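You operate a simulated robot arm through the tools that you are given. There is no shell and no other tool. Be economical: measure what you need, move in short steps, check, and stop when the job is done.

The job below is to be done with a simulated two-armed robot. You get a single attempt, and the scene is never put back.

JOB
Pick up the carton marked "Giravoli" from the top of the tile table with one hand, pass it to the other hand and put it on the top of the wall table. Set down upright: carton.

It is judged by the outcome, as a careful person would: the job done as asked, and still so three seconds after it is handed in. It fails if anything else is knocked over, pushed out of place, dropped, spilled or broken.

ROBOT AND FRAMES
Two 7-joint arms with two-finger parallel grippers on one trunk, on a base that drives. Base frame: it is fixed to the floor where the robot stands at the start and does not move with it; the origin is under the middle of the robot, x ahead of it, y to its left, z up; the surface under the hand at the start is at about z = 0.76. Units: m, rad, N and s.
The left shoulder is at the start at [0.076, 0.171, 1.239], the right one opposite. With the tool pointing down near the work surface each hand reaches from about 0.1 to 0.8 m from the robot's upright axis, wherever it stands, measured 20 degrees to its own side. Places, roughly: top of the wall table [-2.3, -3.9, 0.8]. Payload 4.4 kg a hand.
Tool frame (each hand has its own): the origin (TCP) lies between the finger pads and is the grasp point; the fingertips stand 0.023 m ahead of it; z points along the fingers, y is the line along which they close. Largest opening 0.094 m; finger width 0.038, thickness 0.01; the body of the gripper, 0.054 by 0.096 m, starts 0.039 m behind the TCP.
Orientation is that of the tool frame in the base frame, as [roll, pitch, yaw] about the fixed x, y, z axes, in that order (R = Rz(yaw) Ry(pitch) Rx(roll)). With the fingers straight down and closing along the base's y, the tool's x points along the base's -x, its y along +y and its z along -z.

CONTROLS
- The arms move only by the tool arm_command. It takes "left_plan", "right_plan" or both (then of equal length, played together; a hand with none holds still); each is a list of rows, each an object of numbers (a shift or turn left out is 0, a gripper value left out holds the last): "x", "y", "z": the shift along the tool's x, y, z in m; "ax", "ay", "az": the turn, a rotation vector about the tool's x, y, z in rad. In form: [{"x": .., "y": .., "z": .., "ax": .., "ay": .., "az": ..}, ...]. A call has 1 to 12 rows; each row is the pose to reach, as a shift and turn from the pose commanded when the call began, along the tool's axes at that moment. "left_gripper" and "right_gripper" are, for a hand that has rows, the opening, from 0 (shut) to 1 (fully open), set as the call begins (left out, the last holds). Each row takes 0.2 s and may step no farther than 0.05 m and 0.15 rad from the row before; otherwise, or with a gripper value out of range, the whole call is refused. Where a pose cannot be reached the arm comes as near as it can. A force on the tool above 40 N (or 10 N above the force at the start of the call, whichever is more), or a blocked arm, ends the call early, and 0.2 s more pass. The fingers move at their own pace (about 0.072 m/s each) and stop on an object; they squeeze with about 22 N. The grip force told is the motor's: it shows also when the fingers shut on nothing. Time passes only in rows, and 0.2 s behind the last, so rows that repeat a pose let the fingers close. It gives the time, the measured TCP pose, the force on the tool (base axes), the opening and the grip force at its end, in the units of the frame above (readings bear some noise), with the torque about the TCP (base axes, N m) and any sound that the robot's microphone picked up.
- Cameras (640 x 400 px; columns grow to the right, rows downward): "scene" is now at [0.153, -0.0456, 1.3621]; the picture's right is [-0.58, -0.82, 0.00], its down [-0.63, 0.44, -0.64] and it looks along [0.52, -0.37, -0.77] (base axes); focal length 280 px, centre (320, 200). "left" rides on the left gripper at [0.086, -0.016, -0.074] in its tool frame; the picture's right is [0.18, 0.98, 0.00], its down [-0.58, 0.11, -0.81] and it looks along [-0.79, 0.15, 0.59] (tool axes); focal length 243 px, centre (320, 200). "right" rides on the right gripper at [0.087, 0.016, -0.075] in its tool frame; the picture's right is [-0.18, 0.98, 0.00], its down [-0.58, -0.11, -0.81] and it looks along [-0.79, -0.15, 0.59] (tool axes); focal length 243 px, centre (320, 200). There is no depth. A picture from a camera that has moved, and an enlarged one, comes with that camera's place and axes in the base frame and with its lens.
- camera(camera): a new picture of that camera. It takes no simulated time.
- lift_body(by): slides the trunk up (or, below 0, down) by that many m; the arms and the scene camera ride with it, the base frame stays. It gives what a move gives, with no picture.
- steer(legs): drives the robot by 1 to 6 legs, each [ahead, left, turn to the left] in m, m and rad, along the robot's own axes; the way and the turn of a leg run together, so that a leg with both is an arc; at most 1.5 m and 3.142 rad a leg. The arms and the cameras ride along, it lands a little off, and it stops where it bumps. It gives what a move gives.
- aim_head(pan, tilt): turns the head with the scene camera to pan (to the left, within 1.396 rad either way) and tilt (down, from -0.506 to 1.204), counted from straight ahead of the robot. It gives what a move gives.
- zoom(camera, box): a new picture of the part [left, top, right, bottom] of that camera's present view, enlarged. It takes no simulated time.
- sign_off(): hands the job in; it is judged then, once.

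Go step by step. Nothing tells you exact positions but the pictures and the camera data: compare them with the known pose of the tool, close in by small moves and look again before you grip or let go. The budget is 120 turns and 92 pictures, counting those below and the enlarged ones. Unless the task says otherwise, let go and move clear before handing in, and close with one line.

The tools are called after "Request:" as a command line: name --argument value ..., lists and objects as JSON in quotes. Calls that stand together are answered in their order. arm_command: Moves the arms, as the interface text tells. Its arguments: {"type":"object","properties":{"left_plan":{"type":"array","items":{"type":"object","properties":{"x":{"type":"number"},"y":{"type":"number"},"z":{"type":"number"},"ax":{"type":"number"},"ay":{"type":"number"},"az":{"type":"number"}}}},"left_gripper":{"type":"number"},"right_plan":{"type":"array","items":{"type":"object","properties":{"x":{"type":"number"},"y":{"type":"number"},"z":{"type":"number"},"ax":{"type":"number"},"ay":{"type":"number"},"az":{"type":"number"}}}},"right_gripper":{"type":"number"}},"required":[]} The other tools are called the same way: lift_body (by) slides the trunk up or down; steer (legs) drives the base; aim_head (pan, tilt) turns the head that bears the scene camera; camera (camera) takes a picture; zoom (camera, box) takes an enlarged picture of a part of a camera's view; sign_off () hands the job in.

At the start:

```text
time_s: 0.0
left_tcp_pos: [0.5278, -0.0402, 1.0495]
left_tool_rot: [3.141, 0.001, 3.141]
left_contact_force: [0.7, 0.6, 0.5]
left_wrist_torque: [0.01, -0.02, 0.01]
left_opening: 0.0939
left_gripper_force: 0.0
right_tcp_pos: [0.3561, -0.4103, 1.0138]
right_tool_rot: [-3.141, -0.001, 3.141]
right_contact_force: [-0.5, 0.6, 0.2]
right_wrist_torque: [0.04, -0.01, 0.01]
right_opening: 0.0941
right_gripper_force: 0.1
trunk travel left (down, up): [-0.25, 0.138]
robot x, y, heading: [-0.0005, -0.0054, -0.002]
head pan, tilt: [-0.616, 0.878]
```

scene: 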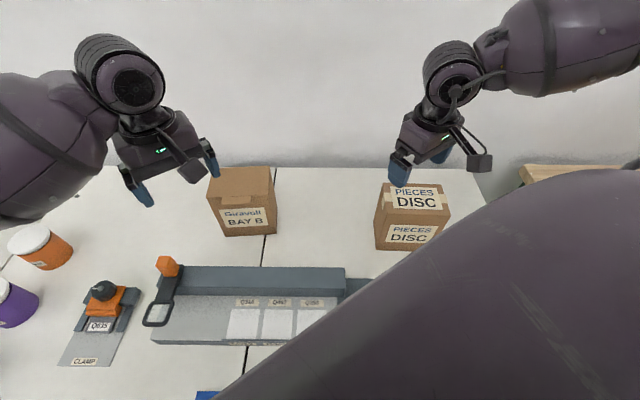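
right: 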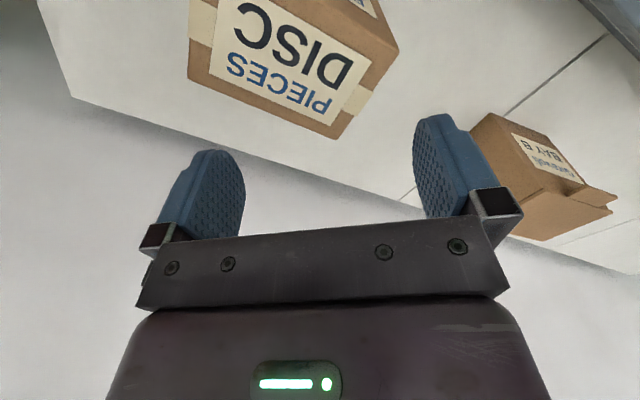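
left: 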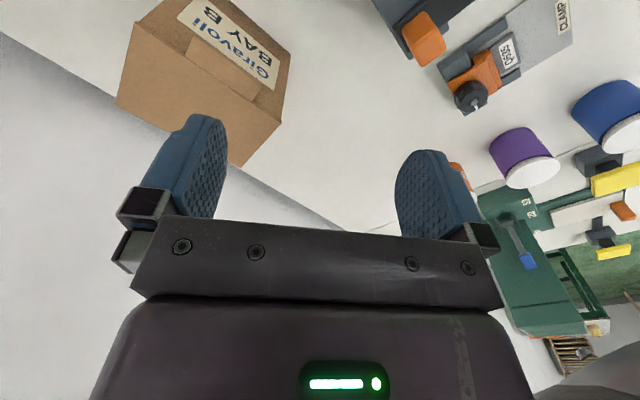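

The Giravoli carton sits on the light table ahead, near the left hand, at roughly [0.6, -0.12]. I'll zoom in to measure it.

Request:
zoom --camera "scene" --box '[180, 150, 308, 250]'

Request:
zoom --camera "left" --box '[80, 0, 336, 180]'

```text
4.00 times, centred on (244, 200) of scene
camera zoom: at [0.153, -0.0456, 1.3621], right [-0.58, -0.82, 0.0], down [-0.63, 0.44, -0.64], along [0.52, -0.37, -0.77], focal length 1120 px, centre (624, 200)
```

zoom: 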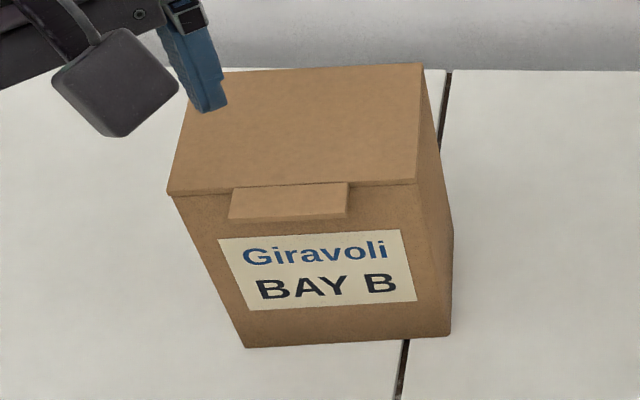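

```text
2.22 times, centred on (208, 90) of left
camera zoom: at [0.4429, -0.0575, 1.1243], right [-0.18, 0.98, 0.0], down [0.58, 0.11, 0.81], along [0.79, 0.15, -0.59], focal length 539 px, centre (569, 444)
```

zoom: 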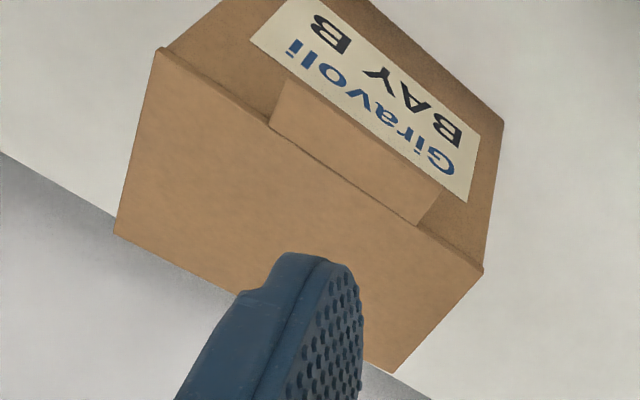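

The carton measures about 0.128 wide, 0.087 deep and 0.15 high, is turned about 58°, and has its left end near [0.637, -0.093]. I'll take it by that end with the left hand, fingers close to level, which leaves the far end free for the right hand. First I turn the wrist up high.

Request:
arm_command --left_plan '[{"x": -0.02, "az": -0.146}, {"x": -0.04, "y": 0.01, "az": -0.292}, {"x": -0.06, "y": 0.02, "az": -0.438}, {"x": -0.08, "y": 0.03, "az": -0.584}, {"x": -0.1, "y": 0.04, "az": -0.73}, {"x": -0.12, "y": 0.05, "az": -0.876}, {"x": -0.14, "y": 0.06, "az": -1.02}]' --left_gripper 1

```text
time_s: 1.6
left_tcp_pos: [0.6681, 0.0196, 1.0495]
left_tool_rot: [-3.142, 0.001, -2.12]
left_contact_force: [0.5, -0.4, 0.5]
left_wrist_torque: [-0.02, -0.02, 0.02]
left_opening: 0.0941
left_gripper_force: 0.0
right_tcp_pos: [0.3567, -0.4089, 1.0137]
right_tool_rot: [-3.14, -0.002, 3.141]
right_contact_force: [-0.1, 0.3, -0.6]
right_wrist_torque: [0.0, 0.04, -0.03]
right_opening: 0.0937
right_gripper_force: 0.1
trunk travel left (down, up): [-0.25, 0.138]
robot x, y, heading: [-0.001, -0.0, 0.004]
head pan, tilt: [-0.616, 0.878]
```

The yaw is set. Next I tilt the fingers to about 15° below level.

Request:
arm_command --left_plan '[{"ay": 0.146}, {"ay": 0.292}, {"ay": 0.438}, {"ay": 0.584}, {"ay": 0.73}, {"ay": 0.876}, {"ay": 1.022}, {"ay": 1.168}, {"ay": 1.309}]'

Request:
camera --camera "scene"

Request:
camera --camera "left"

```text
time_s: 3.6
left_tcp_pos: [0.6671, 0.0184, 1.0498]
left_tool_rot: [3.14, -1.311, -2.119]
left_contact_force: [-0.4, 0.8, 0.2]
left_wrist_torque: [-0.01, 0.01, 0.03]
left_opening: 0.0943
left_gripper_force: 0.1
right_tcp_pos: [0.3572, -0.4085, 1.0151]
right_tool_rot: [3.141, -0.001, 3.141]
right_contact_force: [0.9, -0.7, -0.8]
right_wrist_torque: [-0.02, 0.0, -0.01]
right_opening: 0.094
right_gripper_force: 0.0
trunk travel left (down, up): [-0.25, 0.138]
robot x, y, heading: [-0.0012, 0.0001, 0.003]
head pan, tilt: [-0.616, 0.878]
```

```text
86 pictures are left
camera scene: at [0.1532, -0.0457, 1.3621], right [-0.58, -0.82, 0.0], down [-0.63, 0.44, -0.64], along [0.52, -0.37, -0.77], focal length 280 px, centre (320, 200)
```

scene: 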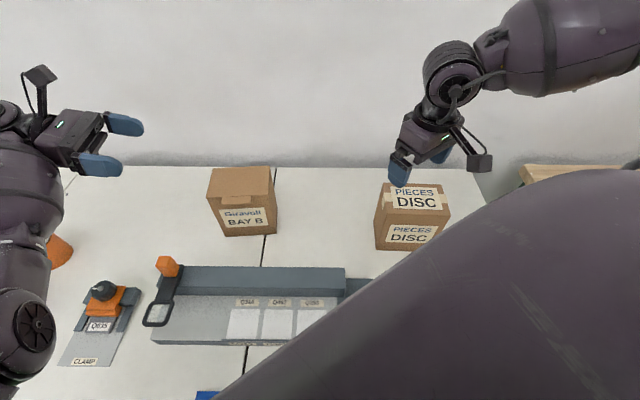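

```text
85 pictures are left
camera left: at [0.709, 0.0528, 1.1523], right [-0.86, 0.47, 0.18], down [0.39, 0.85, -0.35], along [-0.32, -0.24, -0.92], focal length 243 px, centre (320, 200)
```

left: 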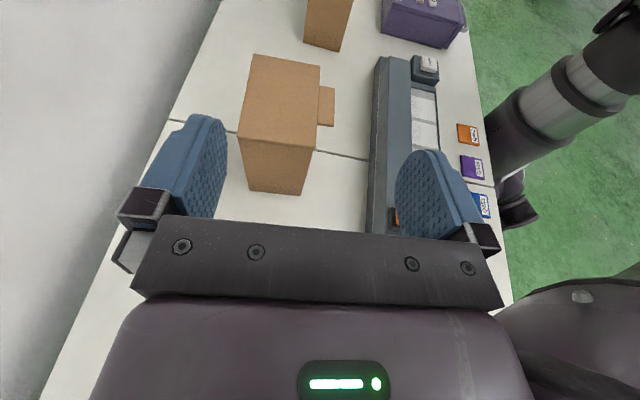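

The hand pose is good, and the lid flap turns out to stick out horizontally at the front. I'll zoom in to refine the carton's position.

Request:
zoom --camera "left" --box '[224, 40, 352, 200]'

Request:
zoom --camera "scene" --box '[180, 150, 308, 250]'

```text
2.50 times, centred on (288, 120) of left
camera zoom: at [0.709, 0.0528, 1.1523], right [-0.86, 0.47, 0.18], down [0.39, 0.85, -0.35], along [-0.32, -0.24, -0.92], focal length 606 px, centre (400, 400)
```

zoom: 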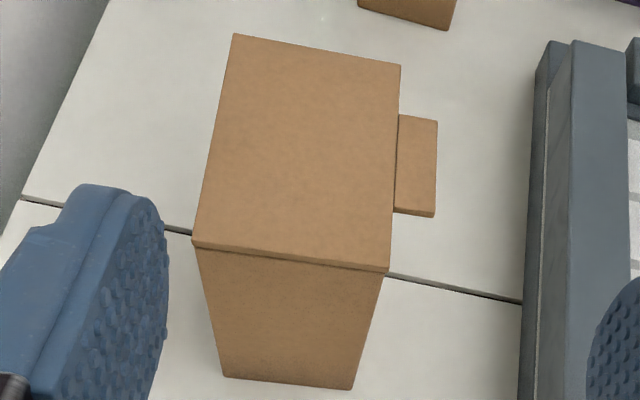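

```text
4.00 times, centred on (244, 200) of scene
camera zoom: at [0.1532, -0.0457, 1.3621], right [-0.58, -0.82, 0.0], down [-0.63, 0.44, -0.64], along [0.52, -0.37, -0.77], focal length 1120 px, centre (624, 200)
```

zoom: 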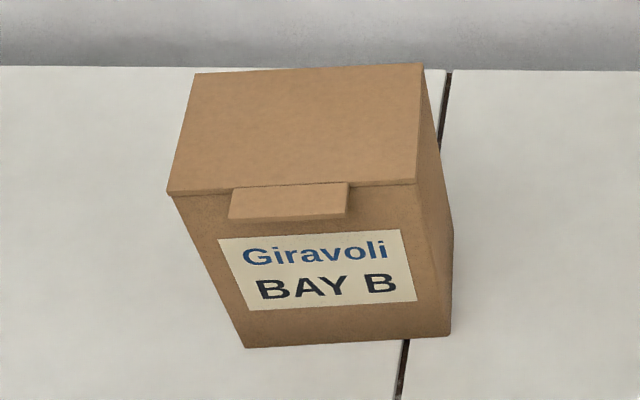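

The two cameras agree: the left end is centred at about [0.638, -0.093], the axis is at 59.1°, the body is 0.087 deep and the lid 0.090. I'll come down to a spot 6 cm off the end, at mid-height.

Request:
arm_command --left_plan '[{"x": -0.0325, "y": -0.0055, "z": 0.0173}, {"x": -0.065, "y": -0.0109, "z": 0.0346, "ax": 0.003}, {"x": -0.0974, "y": -0.0164, "z": 0.0519, "ax": 0.005}, {"x": -0.1298, "y": -0.0218, "z": 0.0691, "ax": 0.0087, "az": -0.0023}, {"x": -0.1623, "y": -0.0273, "z": 0.0864, "ax": 0.0087, "az": -0.0023}, {"x": -0.1947, "y": -0.0327, "z": 0.1037, "ax": 0.0087, "az": -0.0023}]'

Request:
camera --camera "left"

Request:
zoom --camera "scene" --box '[120, 120, 280, 245]'

```text
time_s: 5.0
left_tcp_pos: [0.6408, -0.0302, 0.8696]
left_tool_rot: [-3.139, -1.307, -2.115]
left_contact_force: [0.9, -1.0, 0.2]
left_wrist_torque: [0.01, 0.02, -0.03]
left_opening: 0.0944
left_gripper_force: 0.1
left hand out of reach, approached as far as the arm can: row 4, 5, 6
right_tcp_pos: [0.3555, -0.4092, 1.0134]
right_tool_rot: [-3.141, -0.001, -3.141]
right_contact_force: [-0.7, -0.1, -0.3]
right_wrist_torque: [-0.02, 0.02, -0.03]
right_opening: 0.0939
right_gripper_force: 0.1
trunk travel left (down, up): [-0.25, 0.138]
robot x, y, heading: [-0.0031, 0.0012, 0.001]
head pan, tilt: [-0.616, 0.878]
```

```text
82 pictures are left
camera left: at [0.6801, 0.0021, 0.9719], right [-0.87, 0.47, 0.18], down [0.39, 0.85, -0.35], along [-0.31, -0.24, -0.92], focal length 243 px, centre (320, 200)
```

left: 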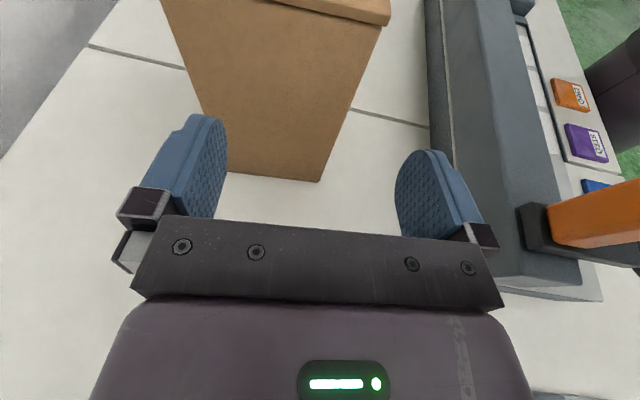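

```text
3.20 times, centred on (200, 182) of scene
camera zoom: at [0.1529, -0.0461, 1.3622], right [-0.58, -0.82, 0.0], down [-0.63, 0.44, -0.64], along [0.52, -0.37, -0.77], focal length 896 px, centre (704, 256)
```

zoom: 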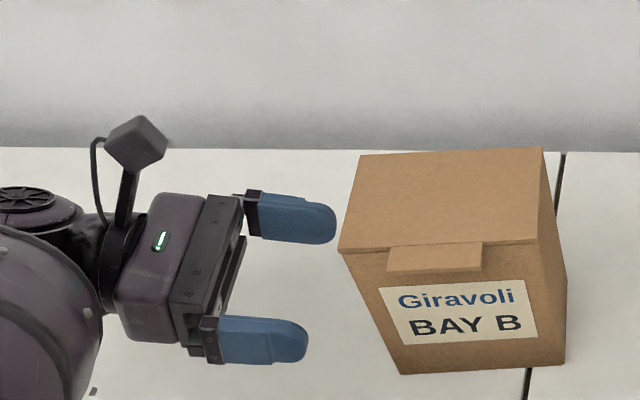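

That height is at the edge of the arm's reach with the trunk this high. I'll raise the hand and look at the space around the left arm before lowering the trunk.

Request:
arm_command --left_plan '[{"x": 0.045, "z": -0.012}, {"x": 0.09, "z": -0.024}, {"x": 0.135, "z": -0.036}, {"x": 0.16, "z": -0.045}]'

Request:
aim_head --pan 0.3 --tilt 0.85

Request:
camera --camera "scene"

```text
time_s: 6.0
left_tcp_pos: [0.6393, -0.0286, 1.0342]
left_tool_rot: [3.137, -1.308, -2.107]
left_contact_force: [0.6, 0.0, 0.3]
left_wrist_torque: [-0.01, 0.02, -0.02]
left_opening: 0.0941
left_gripper_force: 0.1
right_tcp_pos: [0.356, -0.4078, 1.0139]
right_tool_rot: [-3.14, -0.003, 3.141]
right_contact_force: [0.1, -0.1, -0.8]
right_wrist_torque: [0.0, -0.02, -0.03]
right_opening: 0.094
right_gripper_force: 0.1
trunk travel left (down, up): [-0.25, 0.138]
robot x, y, heading: [0.0031, 0.0013, -0.003]
head pan, tilt: [-0.616, 0.878]
```

```text
time_s: 7.2
left_tcp_pos: [0.64, -0.0302, 1.0344]
left_tool_rot: [3.141, -1.31, -2.11]
left_contact_force: [-0.3, -0.9, 0.0]
left_wrist_torque: [0.03, 0.01, 0.0]
left_opening: 0.0942
left_gripper_force: 0.1
right_tcp_pos: [0.3569, -0.4085, 1.0126]
right_tool_rot: [3.14, 0.0, -3.141]
right_contact_force: [0.2, -0.5, -0.6]
right_wrist_torque: [-0.01, -0.02, 0.01]
right_opening: 0.0937
right_gripper_force: 0.0
trunk travel left (down, up): [-0.25, 0.138]
robot x, y, heading: [-0.0019, -0.0009, -0.004]
head pan, tilt: [0.3, 0.85]
```

```text
80 pictures are left
camera scene: at [0.1651, 0.0218, 1.3643], right [0.29, -0.96, 0.0], down [-0.72, -0.22, -0.66], along [0.63, 0.19, -0.75], focal length 280 px, centre (320, 200)
```

scene: 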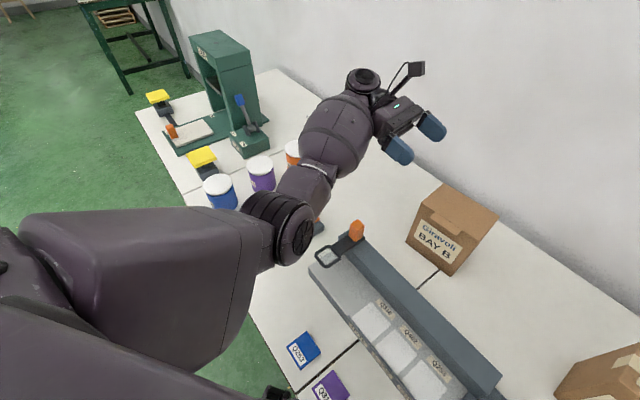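

The arm's surroundings are clear of the jars, and the hand is up and outside the carton. I'll lower the trunk 0.11 m to gain reach.

Request:
lift_body --by -0.11

Request:
camera --camera "scene"

```text
time_s: 8.2
left_tcp_pos: [0.6417, -0.0277, 0.9443]
left_tool_rot: [3.055, -1.319, -2.026]
left_contact_force: [-0.6, -0.9, 0.8]
left_wrist_torque: [0.0, -0.01, -0.03]
left_opening: 0.0939
left_gripper_force: 0.0
right_tcp_pos: [0.3572, -0.4086, 0.9343]
right_tool_rot: [-3.137, -0.019, -3.141]
right_contact_force: [-3.0, -2.8, 21.1]
right_wrist_torque: [0.81, -0.12, 0.09]
right_opening: 0.0936
right_gripper_force: 0.0
trunk travel left (down, up): [-0.172, 0.216]
robot x, y, heading: [-0.0009, -0.0011, -0.005]
head pan, tilt: [0.3, 0.85]
stopped: the force on the tool passed its limit at 154 N (the readings are from after the stop); the commanded pose is now the measured one
```

```text
79 pictures are left
camera scene: at [0.229, 0.0218, 1.2794], right [0.3, -0.96, 0.0], down [-0.72, -0.22, -0.66], along [0.63, 0.19, -0.75], focal length 280 px, centre (320, 200)
```

scene: 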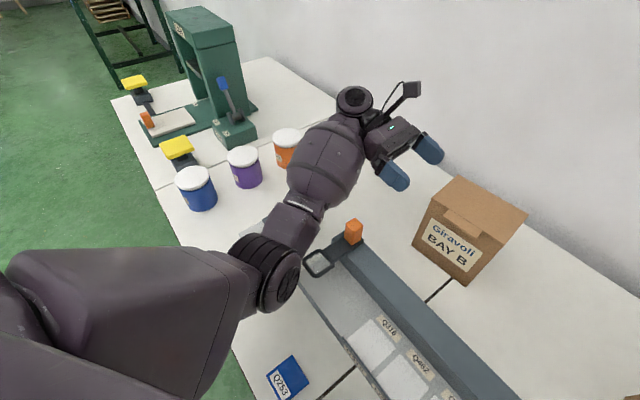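

The lowering stopped when the right hand came down on the DISC carton, which I had overlooked. I'm raising the right hand straight up and checking that carton.

Request:
arm_command --right_plan '[{"z": -0.02}, {"z": -0.06}, {"z": -0.1}, {"z": -0.12}]'

Request:
aim_head --pan -0.616 --tilt 0.878

Request:
camera --camera "scene"

Request:
camera --camera "right"

```text
time_s: 9.2
left_tcp_pos: [0.6411, -0.0283, 0.9439]
left_tool_rot: [3.05, -1.32, -2.023]
left_contact_force: [0.3, 1.0, -0.1]
left_wrist_torque: [0.01, -0.01, 0.01]
left_opening: 0.0942
left_gripper_force: 0.0
right_tcp_pos: [0.3616, -0.4078, 1.0541]
right_tool_rot: [-3.139, -0.022, -3.139]
right_contact_force: [0.0, 0.4, 0.0]
right_wrist_torque: [-0.02, 0.02, 0.0]
right_opening: 0.0939
right_gripper_force: 0.0
trunk travel left (down, up): [-0.172, 0.216]
robot x, y, heading: [-0.0041, -0.0004, 0.003]
head pan, tilt: [0.3, 0.85]
```

```text
time_s: 10.4
left_tcp_pos: [0.6435, -0.0291, 0.9444]
left_tool_rot: [3.052, -1.319, -2.024]
left_contact_force: [0.3, -0.1, 0.4]
left_wrist_torque: [0.01, -0.01, -0.02]
left_opening: 0.0939
left_gripper_force: 0.0
right_tcp_pos: [0.362, -0.4084, 1.0532]
right_tool_rot: [-3.138, -0.021, -3.14]
right_contact_force: [-0.2, -0.3, -0.1]
right_wrist_torque: [0.0, -0.01, 0.0]
right_opening: 0.0939
right_gripper_force: 0.0
trunk travel left (down, up): [-0.172, 0.216]
robot x, y, heading: [-0.001, -0.0028, -0.0]
head pan, tilt: [-0.616, 0.878]
```

```text
78 pictures are left
camera scene: at [0.2184, -0.0458, 1.2772], right [-0.58, -0.82, 0.0], down [-0.63, 0.44, -0.64], along [0.52, -0.37, -0.77], focal length 280 px, centre (320, 200)
```

scene: 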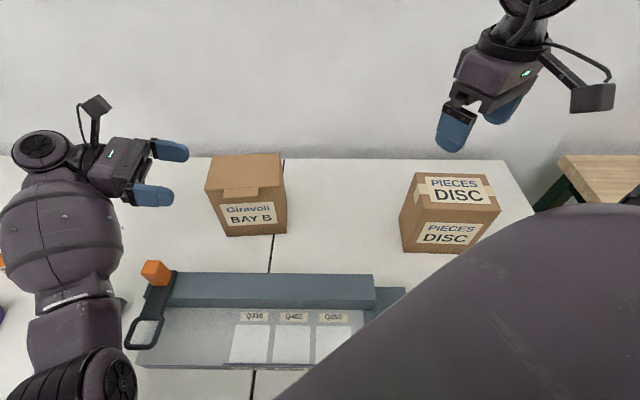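

```text
77 pictures are left
camera right: at [0.2782, -0.3923, 1.1288], right [0.18, 0.98, -0.01], down [0.6, -0.11, 0.79], along [0.78, -0.15, -0.61], focal length 243 px, centre (320, 200)
```

right: 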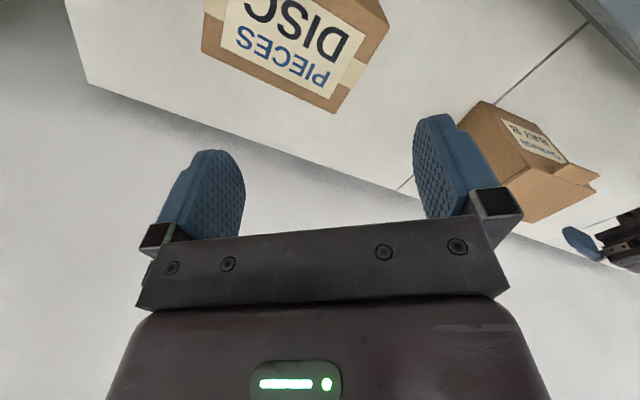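

The DISC carton stands where it was, to within the measuring error. I'll straighten the left hand and bring it to the spot in front of the carton's end.

Request:
arm_command --left_plan '[{"x": -0.035, "y": -0.0102, "z": 0.0083, "ax": 0.006, "ay": -0.01, "az": 0.021}, {"x": -0.07, "y": -0.0203, "z": 0.0165, "ax": 0.006, "ay": -0.01, "az": 0.021}, {"x": -0.1056, "y": -0.0305, "z": 0.0248, "ax": 0.006, "ay": -0.01, "az": 0.021}, {"x": -0.1056, "y": -0.0305, "z": 0.0248, "ax": 0.006, "ay": -0.01, "az": 0.021}]'

Request:
camera --camera "left"

Request:
zoom --camera "scene" --box '[140, 130, 300, 230]'

```text
time_s: 11.4
left_tcp_pos: [0.6667, -0.0432, 0.8337]
left_tool_rot: [-3.14, -1.311, -2.113]
left_contact_force: [-0.2, -0.3, 0.3]
left_wrist_torque: [0.04, -0.02, 0.02]
left_opening: 0.094
left_gripper_force: 0.1
right_tcp_pos: [0.362, -0.4077, 1.0525]
right_tool_rot: [-3.136, -0.022, -3.141]
right_contact_force: [0.3, 0.2, -0.6]
right_wrist_torque: [-0.01, -0.01, -0.01]
right_opening: 0.0939
right_gripper_force: 0.0
trunk travel left (down, up): [-0.172, 0.216]
robot x, y, heading: [-0.0016, -0.0008, -0.004]
head pan, tilt: [-0.616, 0.878]
```

```text
76 pictures are left
camera left: at [0.7074, -0.0091, 0.9386], right [-0.87, 0.47, 0.18], down [0.38, 0.85, -0.35], along [-0.32, -0.24, -0.92], focal length 243 px, centre (320, 200)
```

left: 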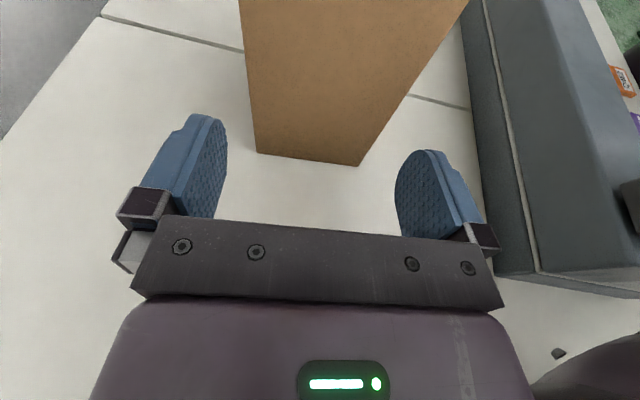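

```text
4.00 times, centred on (220, 180) of scene
camera zoom: at [0.218, -0.0459, 1.2773], right [-0.58, -0.82, 0.0], down [-0.63, 0.45, -0.64], along [0.52, -0.37, -0.77], focal length 1120 px, centre (720, 280)
```

zoom: 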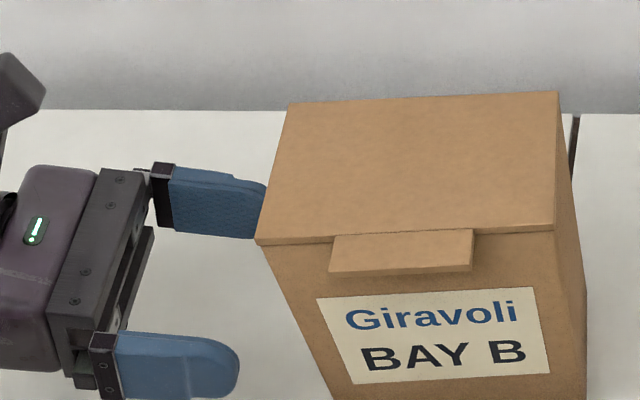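

The hand is in place, and the carton lies within about 1–2 mm of its centre line. I'll advance until the fingertips are nearly at the end face and check again.

Request:
arm_command --left_plan '[{"x": 0.0035, "y": 0.001, "z": 0.0135}, {"x": 0.0072, "y": 0.001, "z": 0.027}]'

Request:
camera --camera "left"

Request:
zoom --camera "scene" --box '[140, 130, 300, 230]'

```text
time_s: 12.0
left_tcp_pos: [0.6518, -0.0657, 0.8343]
left_tool_rot: [3.136, -1.31, -2.106]
left_contact_force: [0.3, 0.0, -0.9]
left_wrist_torque: [0.0, -0.03, 0.05]
left_opening: 0.0942
left_gripper_force: 0.1
right_tcp_pos: [0.3624, -0.4083, 1.0526]
right_tool_rot: [-3.14, -0.022, 3.141]
right_contact_force: [0.9, 0.0, 0.7]
right_wrist_torque: [0.0, 0.0, -0.01]
right_opening: 0.0939
right_gripper_force: 0.2
trunk travel left (down, up): [-0.172, 0.216]
robot x, y, heading: [-0.0005, 0.0045, 0.001]
head pan, tilt: [-0.616, 0.878]
```

```text
74 pictures are left
camera left: at [0.6928, -0.0319, 0.9377], right [-0.87, 0.46, 0.18], down [0.38, 0.85, -0.35], along [-0.32, -0.24, -0.92], focal length 243 px, centre (320, 200)
```

left: 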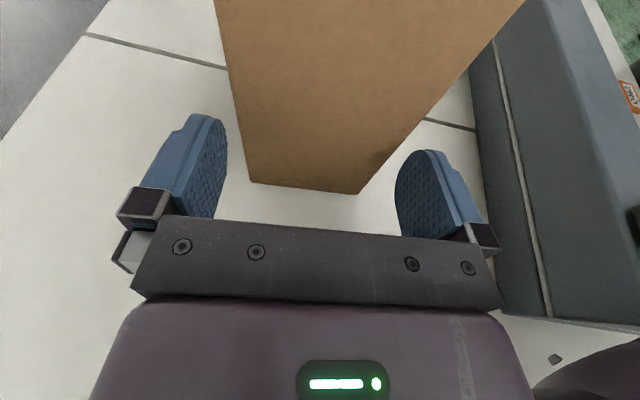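

```text
4.00 times, centred on (220, 180) of scene
camera zoom: at [0.2187, -0.0461, 1.277], right [-0.58, -0.82, 0.0], down [-0.63, 0.45, -0.64], along [0.52, -0.37, -0.77], focal length 1120 px, centre (720, 280)
```

zoom: 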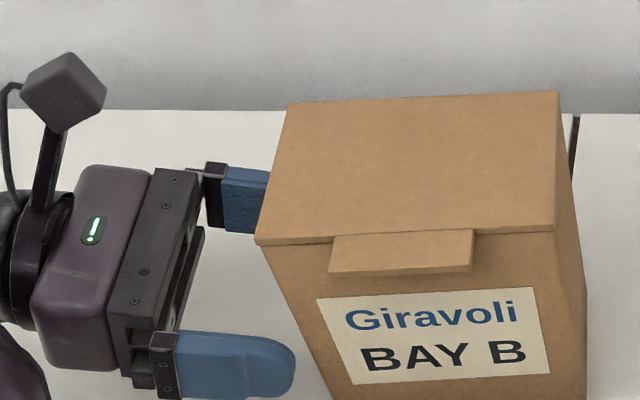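

The fingertips are at the end face and straddle it with room on both sides. I'll advance 3 cm along the faces.

Request:
arm_command --left_plan '[{"x": 0.0026, "y": 0.0005, "z": 0.0097}, {"x": 0.0052, "y": 0.0005, "z": 0.0193}, {"x": 0.0077, "y": 0.0005, "z": 0.029}]'

Request:
camera --camera "left"

Request:
zoom --camera "scene" --box '[140, 130, 300, 230]'

```text
time_s: 13.0
left_tcp_pos: [0.6525, -0.0691, 0.839]
left_tool_rot: [-3.099, -1.291, -2.121]
left_contact_force: [0.7, 0.0, -0.5]
left_wrist_torque: [0.0, -0.01, -0.02]
left_opening: 0.0941
left_gripper_force: 0.0
right_tcp_pos: [0.3676, -0.4034, 1.0516]
right_tool_rot: [-3.138, -0.026, -3.137]
right_contact_force: [-1.0, -0.9, 0.2]
right_wrist_torque: [0.01, -0.01, -0.01]
right_opening: 0.094
right_gripper_force: 0.1
trunk travel left (down, up): [-0.172, 0.216]
robot x, y, heading: [-0.0004, 0.0029, 0.002]
head pan, tilt: [-0.616, 0.878]
stopped in row 3 (left hand): the arm was blocked; the commanded pose is now the measured one
```

```text
72 pictures are left
camera left: at [0.6903, -0.0356, 0.9428], right [-0.88, 0.44, 0.17], down [0.37, 0.87, -0.34], along [-0.29, -0.24, -0.93], focal length 243 px, centre (320, 200)
```

left: 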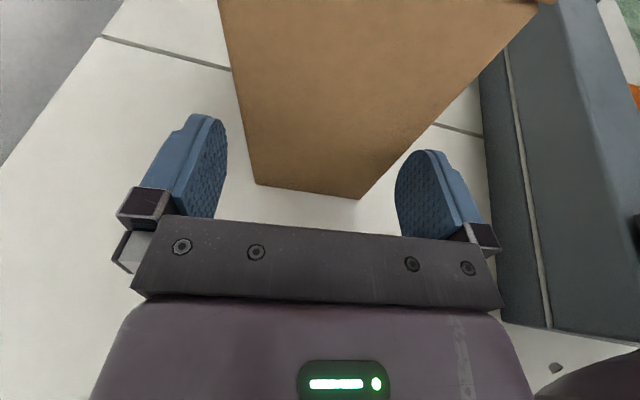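

```text
4.00 times, centred on (220, 180) of scene
camera zoom: at [0.2226, -0.0423, 1.2764], right [-0.57, -0.82, 0.0], down [-0.63, 0.44, -0.64], along [0.52, -0.37, -0.77], focal length 1120 px, centre (720, 280)
```

zoom: 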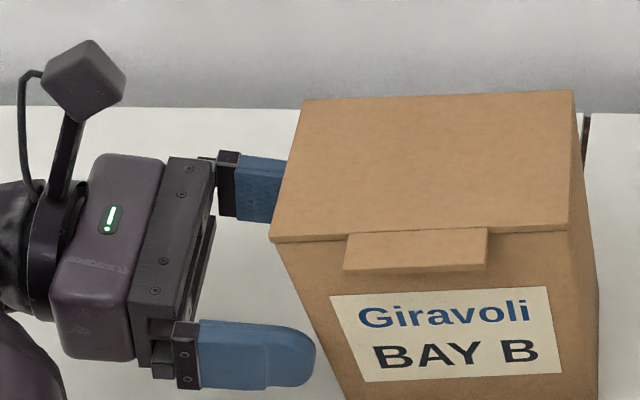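

The arm was blocked with no force on the tool, so a link further up is touching something. I'll look along the left arm.

Request:
aim_head --pan 0.25 --tilt 0.95

Request:
camera --camera "scene"

Request:
camera --camera "right"

```text
time_s: 14.2
left_tcp_pos: [0.651, -0.0697, 0.837]
left_tool_rot: [-3.106, -1.293, -2.122]
left_contact_force: [-0.2, 0.5, -0.4]
left_wrist_torque: [-0.01, 0.02, -0.04]
left_opening: 0.0938
left_gripper_force: 0.1
right_tcp_pos: [0.3677, -0.4028, 1.0522]
right_tool_rot: [-3.136, -0.024, -3.138]
right_contact_force: [-0.2, -0.2, 0.0]
right_wrist_torque: [0.01, -0.01, 0.0]
right_opening: 0.0941
right_gripper_force: 0.1
trunk travel left (down, up): [-0.172, 0.216]
robot x, y, heading: [0.0008, 0.0024, 0.005]
head pan, tilt: [0.25, 0.949]
```

```text
70 pictures are left
camera scene: at [0.2304, 0.022, 1.2715], right [0.25, -0.97, 0.0], down [-0.79, -0.2, -0.58], along [0.56, 0.14, -0.81], focal length 280 px, centre (320, 200)
```

scene: 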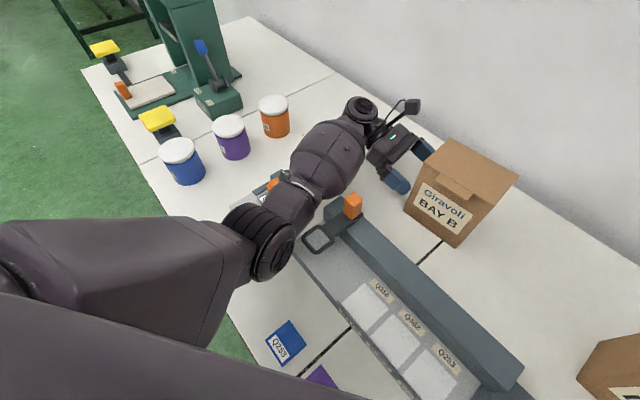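

```text
69 pictures are left
camera right: at [0.2835, -0.3869, 1.1298], right [0.18, 0.98, -0.01], down [0.6, -0.1, 0.79], along [0.78, -0.15, -0.61], focal length 243 px, centre (320, 200)
```

right: 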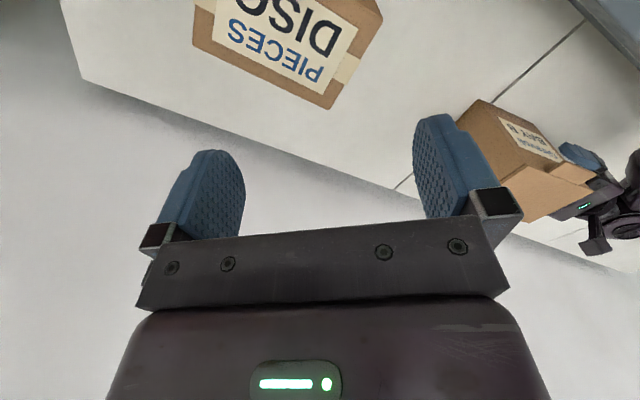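

The forearm lies over the small clamp and its knob, and that is probably what stopped it. I'll back off and up, check the clamp, and then turn the robot to face the table for a better arm posture.

Request:
arm_command --left_plan '[{"x": 0.0, "z": -0.025}, {"x": 0.02, "z": -0.05}, {"x": 0.06, "z": -0.06}, {"x": 0.1, "z": -0.07}, {"x": 0.14, "z": -0.08}, {"x": 0.18, "z": -0.09}]'

Request:
camera --camera "scene"

Request:
camera --camera "left"

```text
time_s: 15.6
left_tcp_pos: [0.6641, -0.0405, 1.0371]
left_tool_rot: [-3.107, -1.294, -2.124]
left_contact_force: [0.4, 0.5, -1.0]
left_wrist_torque: [0.0, 0.0, -0.03]
left_opening: 0.0936
left_gripper_force: 0.0
right_tcp_pos: [0.3641, -0.4048, 1.0533]
right_tool_rot: [-3.138, -0.022, -3.138]
right_contact_force: [-0.6, 0.2, -1.2]
right_wrist_torque: [-0.02, -0.01, 0.01]
right_opening: 0.0939
right_gripper_force: 0.0
trunk travel left (down, up): [-0.172, 0.216]
robot x, y, heading: [0.0009, 0.0017, 0.004]
head pan, tilt: [0.25, 0.949]
```

```text
68 pictures are left
camera scene: at [0.2271, 0.0184, 1.272], right [0.25, -0.97, 0.0], down [-0.79, -0.2, -0.58], along [0.56, 0.15, -0.81], focal length 280 px, centre (320, 200)
```

scene: 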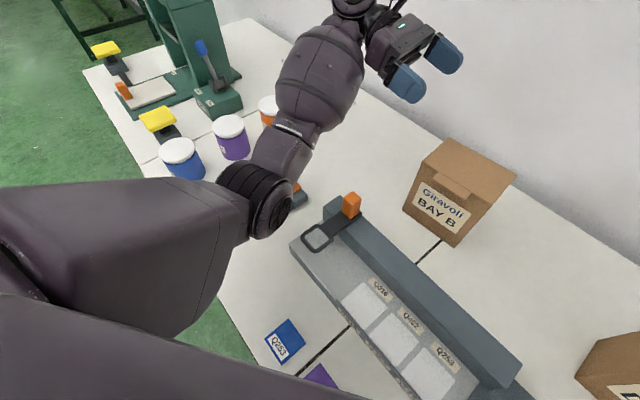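

```text
67 pictures are left
camera left: at [0.7021, -0.0079, 1.1415], right [-0.88, 0.45, 0.17], down [0.37, 0.86, -0.34], along [-0.3, -0.24, -0.93], focal length 243 px, centre (320, 200)
```

left: 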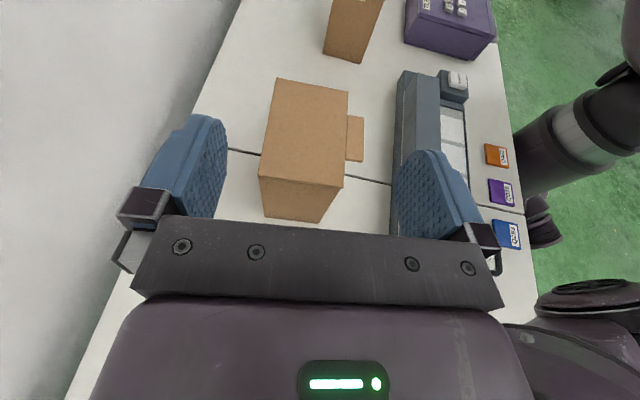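

The clamp and carton look undisturbed. The table stands at 59° to the robot, so I'll raise the trunk, turn to face it squarely, and see which arm has the clearer approach.

Request:
lift_body --by 0.08

Request:
steer --legs '[[0, 0, -0.54]]'

Request:
aim_head --pan 0.1 --tilt 0.95

Request:
camera --camera "scene"

```text
time_s: 16.7
left_tcp_pos: [0.6656, -0.0428, 1.1154]
left_tool_rot: [-3.121, -1.295, -2.11]
left_contact_force: [0.6, -0.1, -0.3]
left_wrist_torque: [-0.01, 0.01, 0.0]
left_opening: 0.094
left_gripper_force: 0.0
right_tcp_pos: [0.365, -0.4061, 1.1318]
right_tool_rot: [-3.139, -0.025, -3.139]
right_contact_force: [0.5, 0.6, -0.4]
right_wrist_torque: [0.02, 0.02, 0.02]
right_opening: 0.0942
right_gripper_force: 0.1
trunk travel left (down, up): [-0.252, 0.136]
robot x, y, heading: [0.0021, 0.0008, 0.001]
head pan, tilt: [0.25, 0.949]
```

```text
time_s: 18.7
left_tcp_pos: [0.5464, -0.3771, 1.1156]
left_tool_rot: [-3.11, -1.292, -2.663]
left_contact_force: [0.4, -0.8, -0.3]
left_wrist_torque: [0.01, 0.0, 0.01]
left_opening: 0.0939
left_gripper_force: 0.0
right_tcp_pos: [0.1026, -0.5353, 1.1326]
right_tool_rot: [-3.139, -0.023, 2.603]
right_contact_force: [-0.9, -0.7, -0.5]
right_wrist_torque: [0.0, 0.0, 0.0]
right_opening: 0.0939
right_gripper_force: 0.0
trunk travel left (down, up): [-0.252, 0.136]
robot x, y, heading: [0.0027, 0.0004, -0.538]
head pan, tilt: [0.25, 0.949]
```

```text
time_s: 19.4
left_tcp_pos: [0.5467, -0.3791, 1.1156]
left_tool_rot: [-3.111, -1.293, -2.66]
left_contact_force: [0.7, -0.2, 0.4]
left_wrist_torque: [0.01, 0.0, 0.0]
left_opening: 0.0938
left_gripper_force: 0.1
right_tcp_pos: [0.1035, -0.5352, 1.1335]
right_tool_rot: [-3.137, -0.022, 2.603]
right_contact_force: [-0.4, 0.4, 0.3]
right_wrist_torque: [0.03, 0.0, -0.03]
right_opening: 0.094
right_gripper_force: 0.0
trunk travel left (down, up): [-0.252, 0.136]
robot x, y, heading: [0.0035, 0.0009, -0.539]
head pan, tilt: [0.099, 0.949]
```

```text
66 pictures are left
camera scene: at [0.1439, -0.0767, 1.359], right [-0.43, -0.91, 0.0], down [-0.74, 0.35, -0.58], along [0.53, -0.25, -0.81], focal length 280 px, centre (320, 200)
```

scene: 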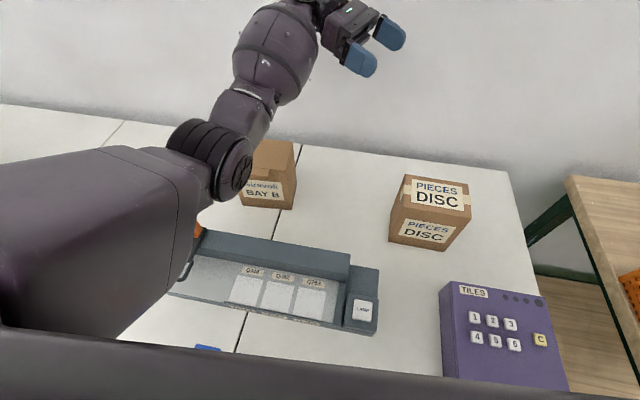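

Facing the table squarely, the right hand has a clear lane to the carton's near-right end, away from the DISC carton and the clamp. I'll swap roles: the right hand picks and the left receives. I'm moving the left hand out to the side and yawing the right hand.

Request:
arm_command --left_plan '[{"x": -0.002, "y": 0.0296, "z": -0.0173}, {"x": -0.004, "y": 0.0593, "z": -0.0345}, {"x": -0.006, "y": 0.0889, "z": -0.0518}, {"x": -0.008, "y": 0.1185, "z": -0.069}, {"x": -0.01, "y": 0.148, "z": -0.086}, {"x": -0.012, "y": 0.178, "z": -0.104}, {"x": -0.014, "y": 0.207, "z": -0.121}, {"x": -0.016, "y": 0.237, "z": -0.138}, {"x": -0.018, "y": 0.267, "z": -0.155}, {"x": -0.02, "y": 0.296, "z": -0.173}, {"x": -0.022, "y": 0.326, "z": -0.19}]' --right_plan '[{"az": 0.143}, {"az": 0.286}, {"az": 0.429}, {"az": 0.571}, {"az": 0.714}, {"az": 0.857}, {"az": 1.0}, {"az": 1.143}, {"az": 1.286}, {"az": 1.428}, {"az": 1.57}]' --right_gripper 1

Request:
camera --camera "scene"

```text
time_s: 21.8
left_tcp_pos: [0.5518, 0.0008, 1.1443]
left_tool_rot: [-3.109, -1.294, -2.664]
left_contact_force: [-0.4, 0.1, 0.5]
left_wrist_torque: [-0.02, -0.01, 0.03]
left_opening: 0.094
left_gripper_force: 0.2
right_tcp_pos: [0.1021, -0.5344, 1.1331]
right_tool_rot: [-3.12, 0.006, 1.03]
right_contact_force: [-1.0, 0.4, 0.9]
right_wrist_torque: [0.02, -0.03, -0.01]
right_opening: 0.0943
right_gripper_force: 0.1
trunk travel left (down, up): [-0.252, 0.136]
robot x, y, heading: [0.0003, 0.0024, -0.537]
head pan, tilt: [0.099, 0.949]
```

```text
65 pictures are left
camera scene: at [0.1436, -0.0758, 1.3592], right [-0.43, -0.9, 0.0], down [-0.74, 0.35, -0.58], along [0.53, -0.25, -0.81], focal length 280 px, centre (320, 200)
```

scene: 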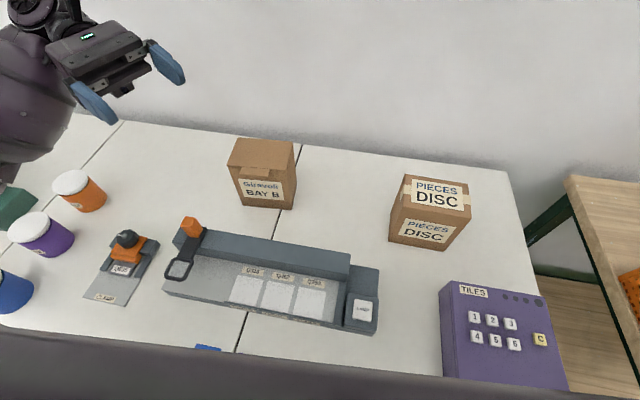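

The view is clear now: the clamp is undisturbed and the jars stand. I'll tilt the right hand to near level and slide the base 0.1 m left.

Request:
arm_command --right_plan '[{"ay": 0.14}, {"ay": 0.28}, {"ay": 0.42}, {"ay": 0.56}, {"ay": 0.7}, {"ay": 0.84}, {"ay": 0.98}, {"ay": 1.12}, {"ay": 1.26}]'

Request:
steer --legs '[[0, 0.1, 0]]'

Request:
camera --camera "scene"

Request:
camera --camera "right"

```text
time_s: 23.8
left_tcp_pos: [0.5535, -0.0013, 1.1428]
left_tool_rot: [-3.112, -1.294, -2.659]
left_contact_force: [-0.4, -0.1, 0.1]
left_wrist_torque: [-0.02, 0.01, 0.02]
left_opening: 0.0942
left_gripper_force: 0.0
right_tcp_pos: [0.1038, -0.5352, 1.1327]
right_tool_rot: [-3.07, -1.259, 0.963]
right_contact_force: [-0.1, 0.6, 0.0]
right_wrist_torque: [-0.02, -0.03, -0.04]
right_opening: 0.0938
right_gripper_force: 0.1
trunk travel left (down, up): [-0.252, 0.136]
robot x, y, heading: [0.0003, 0.0027, -0.542]
head pan, tilt: [0.099, 0.949]
```

```text
time_s: 25.3
left_tcp_pos: [0.6044, 0.084, 1.1443]
left_tool_rot: [-3.112, -1.296, -2.663]
left_contact_force: [-0.5, -0.1, 0.0]
left_wrist_torque: [-0.02, -0.04, 0.05]
left_opening: 0.0942
left_gripper_force: 0.1
right_tcp_pos: [0.1536, -0.449, 1.1321]
right_tool_rot: [-3.07, -1.255, 0.966]
right_contact_force: [0.9, 0.0, -0.5]
right_wrist_torque: [-0.02, 0.03, 0.0]
right_opening: 0.0941
right_gripper_force: 0.0
trunk travel left (down, up): [-0.252, 0.136]
robot x, y, heading: [0.0508, 0.0834, -0.538]
head pan, tilt: [0.099, 0.949]
```

```text
64 pictures are left
camera scene: at [0.195, 0.0087, 1.359], right [-0.43, -0.9, 0.0], down [-0.74, 0.35, -0.58], along [0.53, -0.25, -0.81], focal length 280 px, centre (320, 200)
```

scene: 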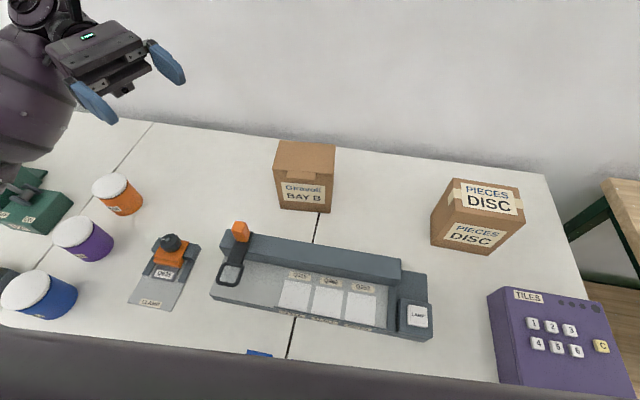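

```text
63 pictures are left
camera right: at [0.1487, -0.4974, 1.2377], right [0.81, -0.55, -0.2], down [-0.58, -0.75, -0.3], along [0.02, 0.36, -0.93], focal length 243 px, centre (320, 200)
```

right: 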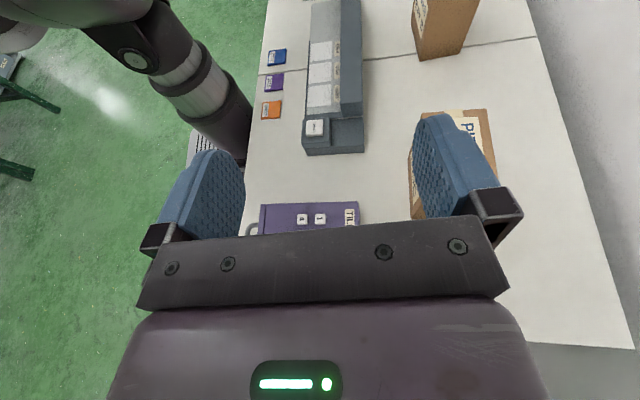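

I'll zoom in on both cartons from here to fix the lane width and recheck the position of the right end.

Request:
zoom --camera "scene" --box '[260, 130, 388, 210]'

Request:
zoom --camera "scene" --box '[410, 160, 538, 260]'

```text
5.00 times, centred on (324, 170) of scene
camera zoom: at [0.195, 0.0087, 1.359], right [-0.43, -0.9, 0.0], down [-0.74, 0.35, -0.58], along [0.53, -0.25, -0.81], focal length 1400 px, centre (300, 350)
```

zoom: 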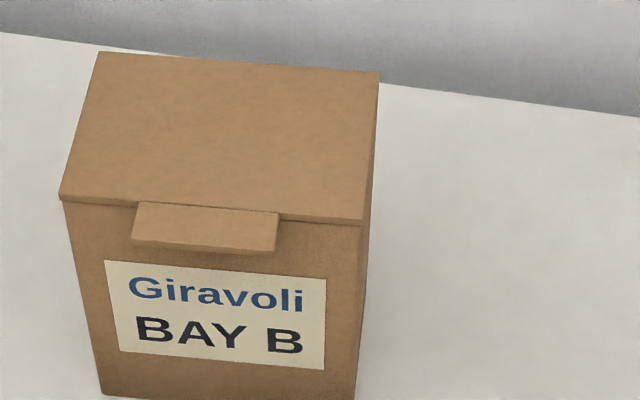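

```text
4.00 times, centred on (474, 210) of scene
camera zoom: at [0.195, 0.0087, 1.359], right [-0.43, -0.9, 0.0], down [-0.74, 0.35, -0.58], along [0.53, -0.25, -0.81], focal length 1120 px, centre (-296, 160)
```

zoom: 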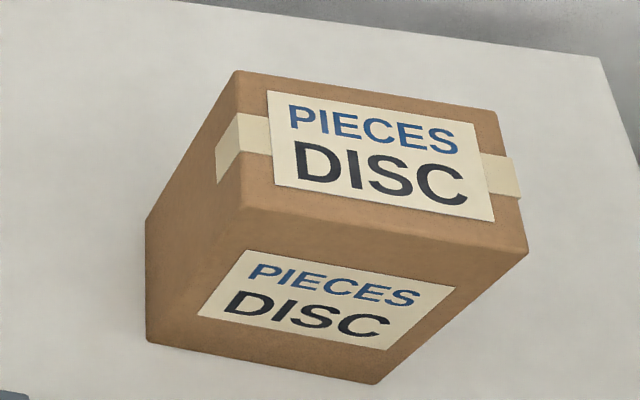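

The lane between the DISC carton and Giravoli's right end (around [0.570, -0.203]) is 0.24 m wide, enough for the hand coming in on a diagonal. I'll slide a bit further left and bring the right hand above the lane.

Request:
steer --legs '[[0, 0.08, 0]]'

Request:
arm_command --right_plan '[{"x": 0, "y": 0.0259, "z": 0.0333, "ay": -0.068, "ax": -0.009, "az": -0.02}, {"x": 0, "y": 0.0519, "z": 0.0666, "ay": -0.068, "ax": -0.009, "az": -0.02}, {"x": -0.001, "y": 0.0778, "z": 0.0999, "ay": -0.068, "ax": -0.009, "az": -0.02}, {"x": -0.001, "y": 0.1038, "z": 0.1332, "ay": -0.068, "ax": -0.009, "az": -0.02}, {"x": -0.001, "y": 0.1297, "z": 0.1664, "ay": -0.068, "ax": -0.009, "az": -0.02}, {"x": -0.001, "y": 0.1557, "z": 0.1997, "ay": -0.068, "ax": -0.009, "az": -0.02}, {"x": -0.002, "y": 0.1816, "z": 0.233, "ay": -0.068, "ax": -0.009, "az": -0.02}, {"x": -0.002, "y": 0.2076, "z": 0.2663, "ay": -0.068, "ax": -0.009, "az": -0.02}, {"x": -0.002, "y": 0.2335, "z": 0.2996, "ay": -0.068, "ax": -0.009, "az": -0.02}]'

Request:
camera --camera "scene"

Request:
camera --camera "right"

```text
time_s: 26.7
left_tcp_pos: [0.6458, 0.1529, 1.1437]
left_tool_rot: [-3.109, -1.294, -2.663]
left_contact_force: [0.0, 0.1, 0.7]
left_wrist_torque: [0.02, 0.0, 0.02]
left_opening: 0.0938
left_gripper_force: 0.0
right_tcp_pos: [0.195, -0.3806, 1.1321]
right_tool_rot: [-3.071, -1.255, 0.964]
right_contact_force: [0.8, 0.1, 0.1]
right_wrist_torque: [0.05, 0.01, 0.02]
right_opening: 0.0939
right_gripper_force: 0.1
trunk travel left (down, up): [-0.252, 0.136]
robot x, y, heading: [0.0929, 0.1556, -0.537]
head pan, tilt: [0.099, 0.949]
```

```text
time_s: 28.7
left_tcp_pos: [0.6456, 0.1533, 1.1439]
left_tool_rot: [-3.112, -1.295, -2.657]
left_contact_force: [0.0, -0.4, -0.3]
left_wrist_torque: [0.0, -0.01, -0.01]
left_opening: 0.0939
left_gripper_force: 0.0
right_tcp_pos: [0.541, -0.2552, 1.0319]
right_tool_rot: [-3.138, -1.186, 1.027]
right_contact_force: [0.3, -0.3, -0.6]
right_wrist_torque: [0.01, 0.04, 0.01]
right_opening: 0.0941
right_gripper_force: 0.0
trunk travel left (down, up): [-0.252, 0.136]
robot x, y, heading: [0.0917, 0.1525, -0.539]
head pan, tilt: [0.099, 0.949]
```

```text
60 pictures are left
camera scene: at [0.2368, 0.0769, 1.3589], right [-0.43, -0.9, 0.0], down [-0.74, 0.35, -0.58], along [0.53, -0.25, -0.81], focal length 280 px, centre (320, 200)
```

scene: 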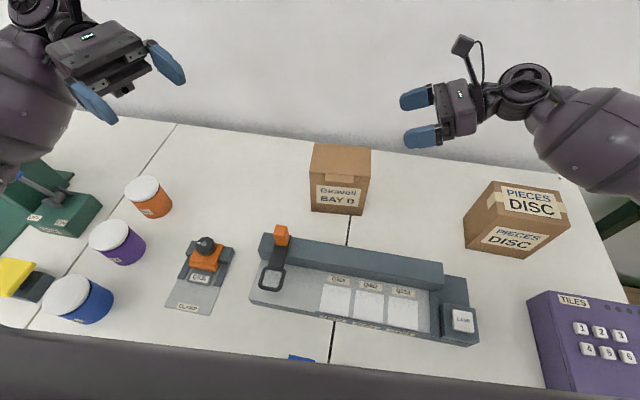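

```text
59 pictures are left
camera right: at [0.5372, -0.2958, 1.1393], right [0.81, -0.56, -0.17], down [-0.59, -0.77, -0.24], along [0.0, 0.29, -0.96], focal length 243 px, centre (320, 200)
```

right: 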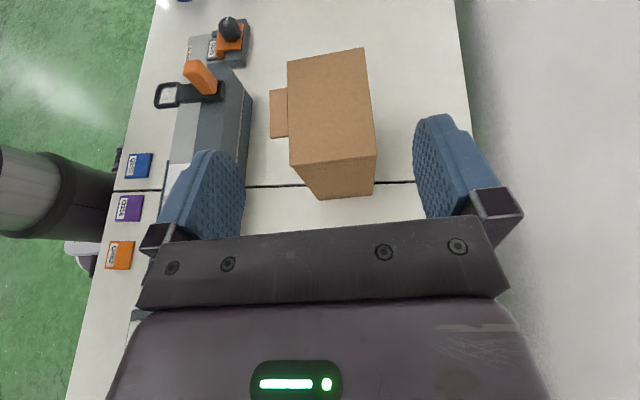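

The right elbow sticks out, so the forearm hangs over the DISC carton. Raising the trunk should straighten the arm and pull the forearm inward, so I'll do that, come down part-way and look.

Request:
lift_body --by 0.07

Request:
arm_command --right_plan '[{"x": -0.04, "z": 0.016}, {"x": -0.07, "z": 0.028}]'

Request:
camera --camera "scene"

```text
time_s: 29.8
left_tcp_pos: [0.6452, 0.1521, 1.2138]
left_tool_rot: [-3.111, -1.297, -2.661]
left_contact_force: [0.7, 0.3, 0.8]
left_wrist_torque: [0.0, 0.01, 0.0]
left_opening: 0.094
left_gripper_force: 0.0
right_tcp_pos: [0.5402, -0.2556, 1.1028]
right_tool_rot: [-3.139, -1.188, 1.027]
right_contact_force: [-0.1, -0.6, -1.4]
right_wrist_torque: [0.01, -0.01, -0.03]
right_opening: 0.0942
right_gripper_force: 0.1
trunk travel left (down, up): [-0.322, 0.066]
robot x, y, heading: [0.0924, 0.1545, -0.538]
head pan, tilt: [0.099, 0.949]
```

```text
time_s: 30.4
left_tcp_pos: [0.6457, 0.1522, 1.2146]
left_tool_rot: [-3.11, -1.293, -2.662]
left_contact_force: [-0.3, 0.0, 0.1]
left_wrist_torque: [0.0, 0.03, -0.02]
left_opening: 0.0941
left_gripper_force: 0.0
right_tcp_pos: [0.5386, -0.2552, 1.0281]
right_tool_rot: [3.141, -1.189, 1.032]
right_contact_force: [0.2, -0.6, -0.4]
right_wrist_torque: [0.02, 0.03, -0.02]
right_opening: 0.0939
right_gripper_force: 0.0
trunk travel left (down, up): [-0.322, 0.066]
robot x, y, heading: [0.0928, 0.1552, -0.542]
head pan, tilt: [0.099, 0.949]
```

```text
58 pictures are left
camera scene: at [0.2105, 0.0917, 1.4324], right [-0.43, -0.9, 0.0], down [-0.74, 0.35, -0.58], along [0.53, -0.25, -0.81], focal length 280 px, centre (320, 200)
```

scene: 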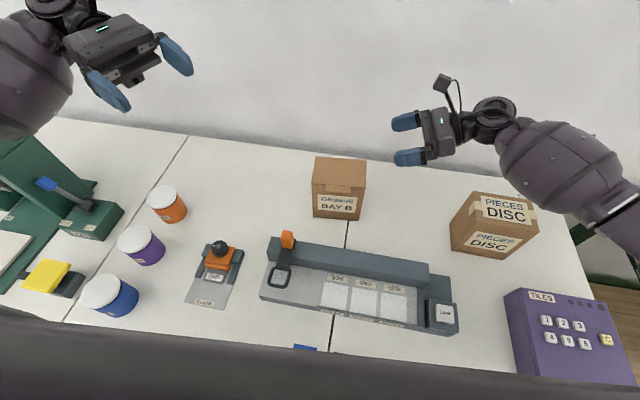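

The forearm should draw in as the arm straightens. I'll shift the base slightly back and left, straightening the arm further, and then bring the hand down part-way.

Request:
steer --legs '[[-0.04, 0.06, 0]]'

```text
time_s: 31.6
left_tcp_pos: [0.6402, 0.224, 1.2141]
left_tool_rot: [-3.107, -1.297, -2.664]
left_contact_force: [-1.2, 0.1, 0.6]
left_wrist_torque: [-0.01, 0.01, 0.04]
left_opening: 0.0941
left_gripper_force: 0.0
right_tcp_pos: [0.535, -0.1842, 1.0273]
right_tool_rot: [3.142, -1.187, 1.031]
right_contact_force: [0.4, -0.1, -0.2]
right_wrist_torque: [-0.02, -0.01, -0.04]
right_opening: 0.0939
right_gripper_force: 0.0
trunk travel left (down, up): [-0.322, 0.066]
robot x, y, heading: [0.0925, 0.2281, -0.54]
head pan, tilt: [0.099, 0.949]
```

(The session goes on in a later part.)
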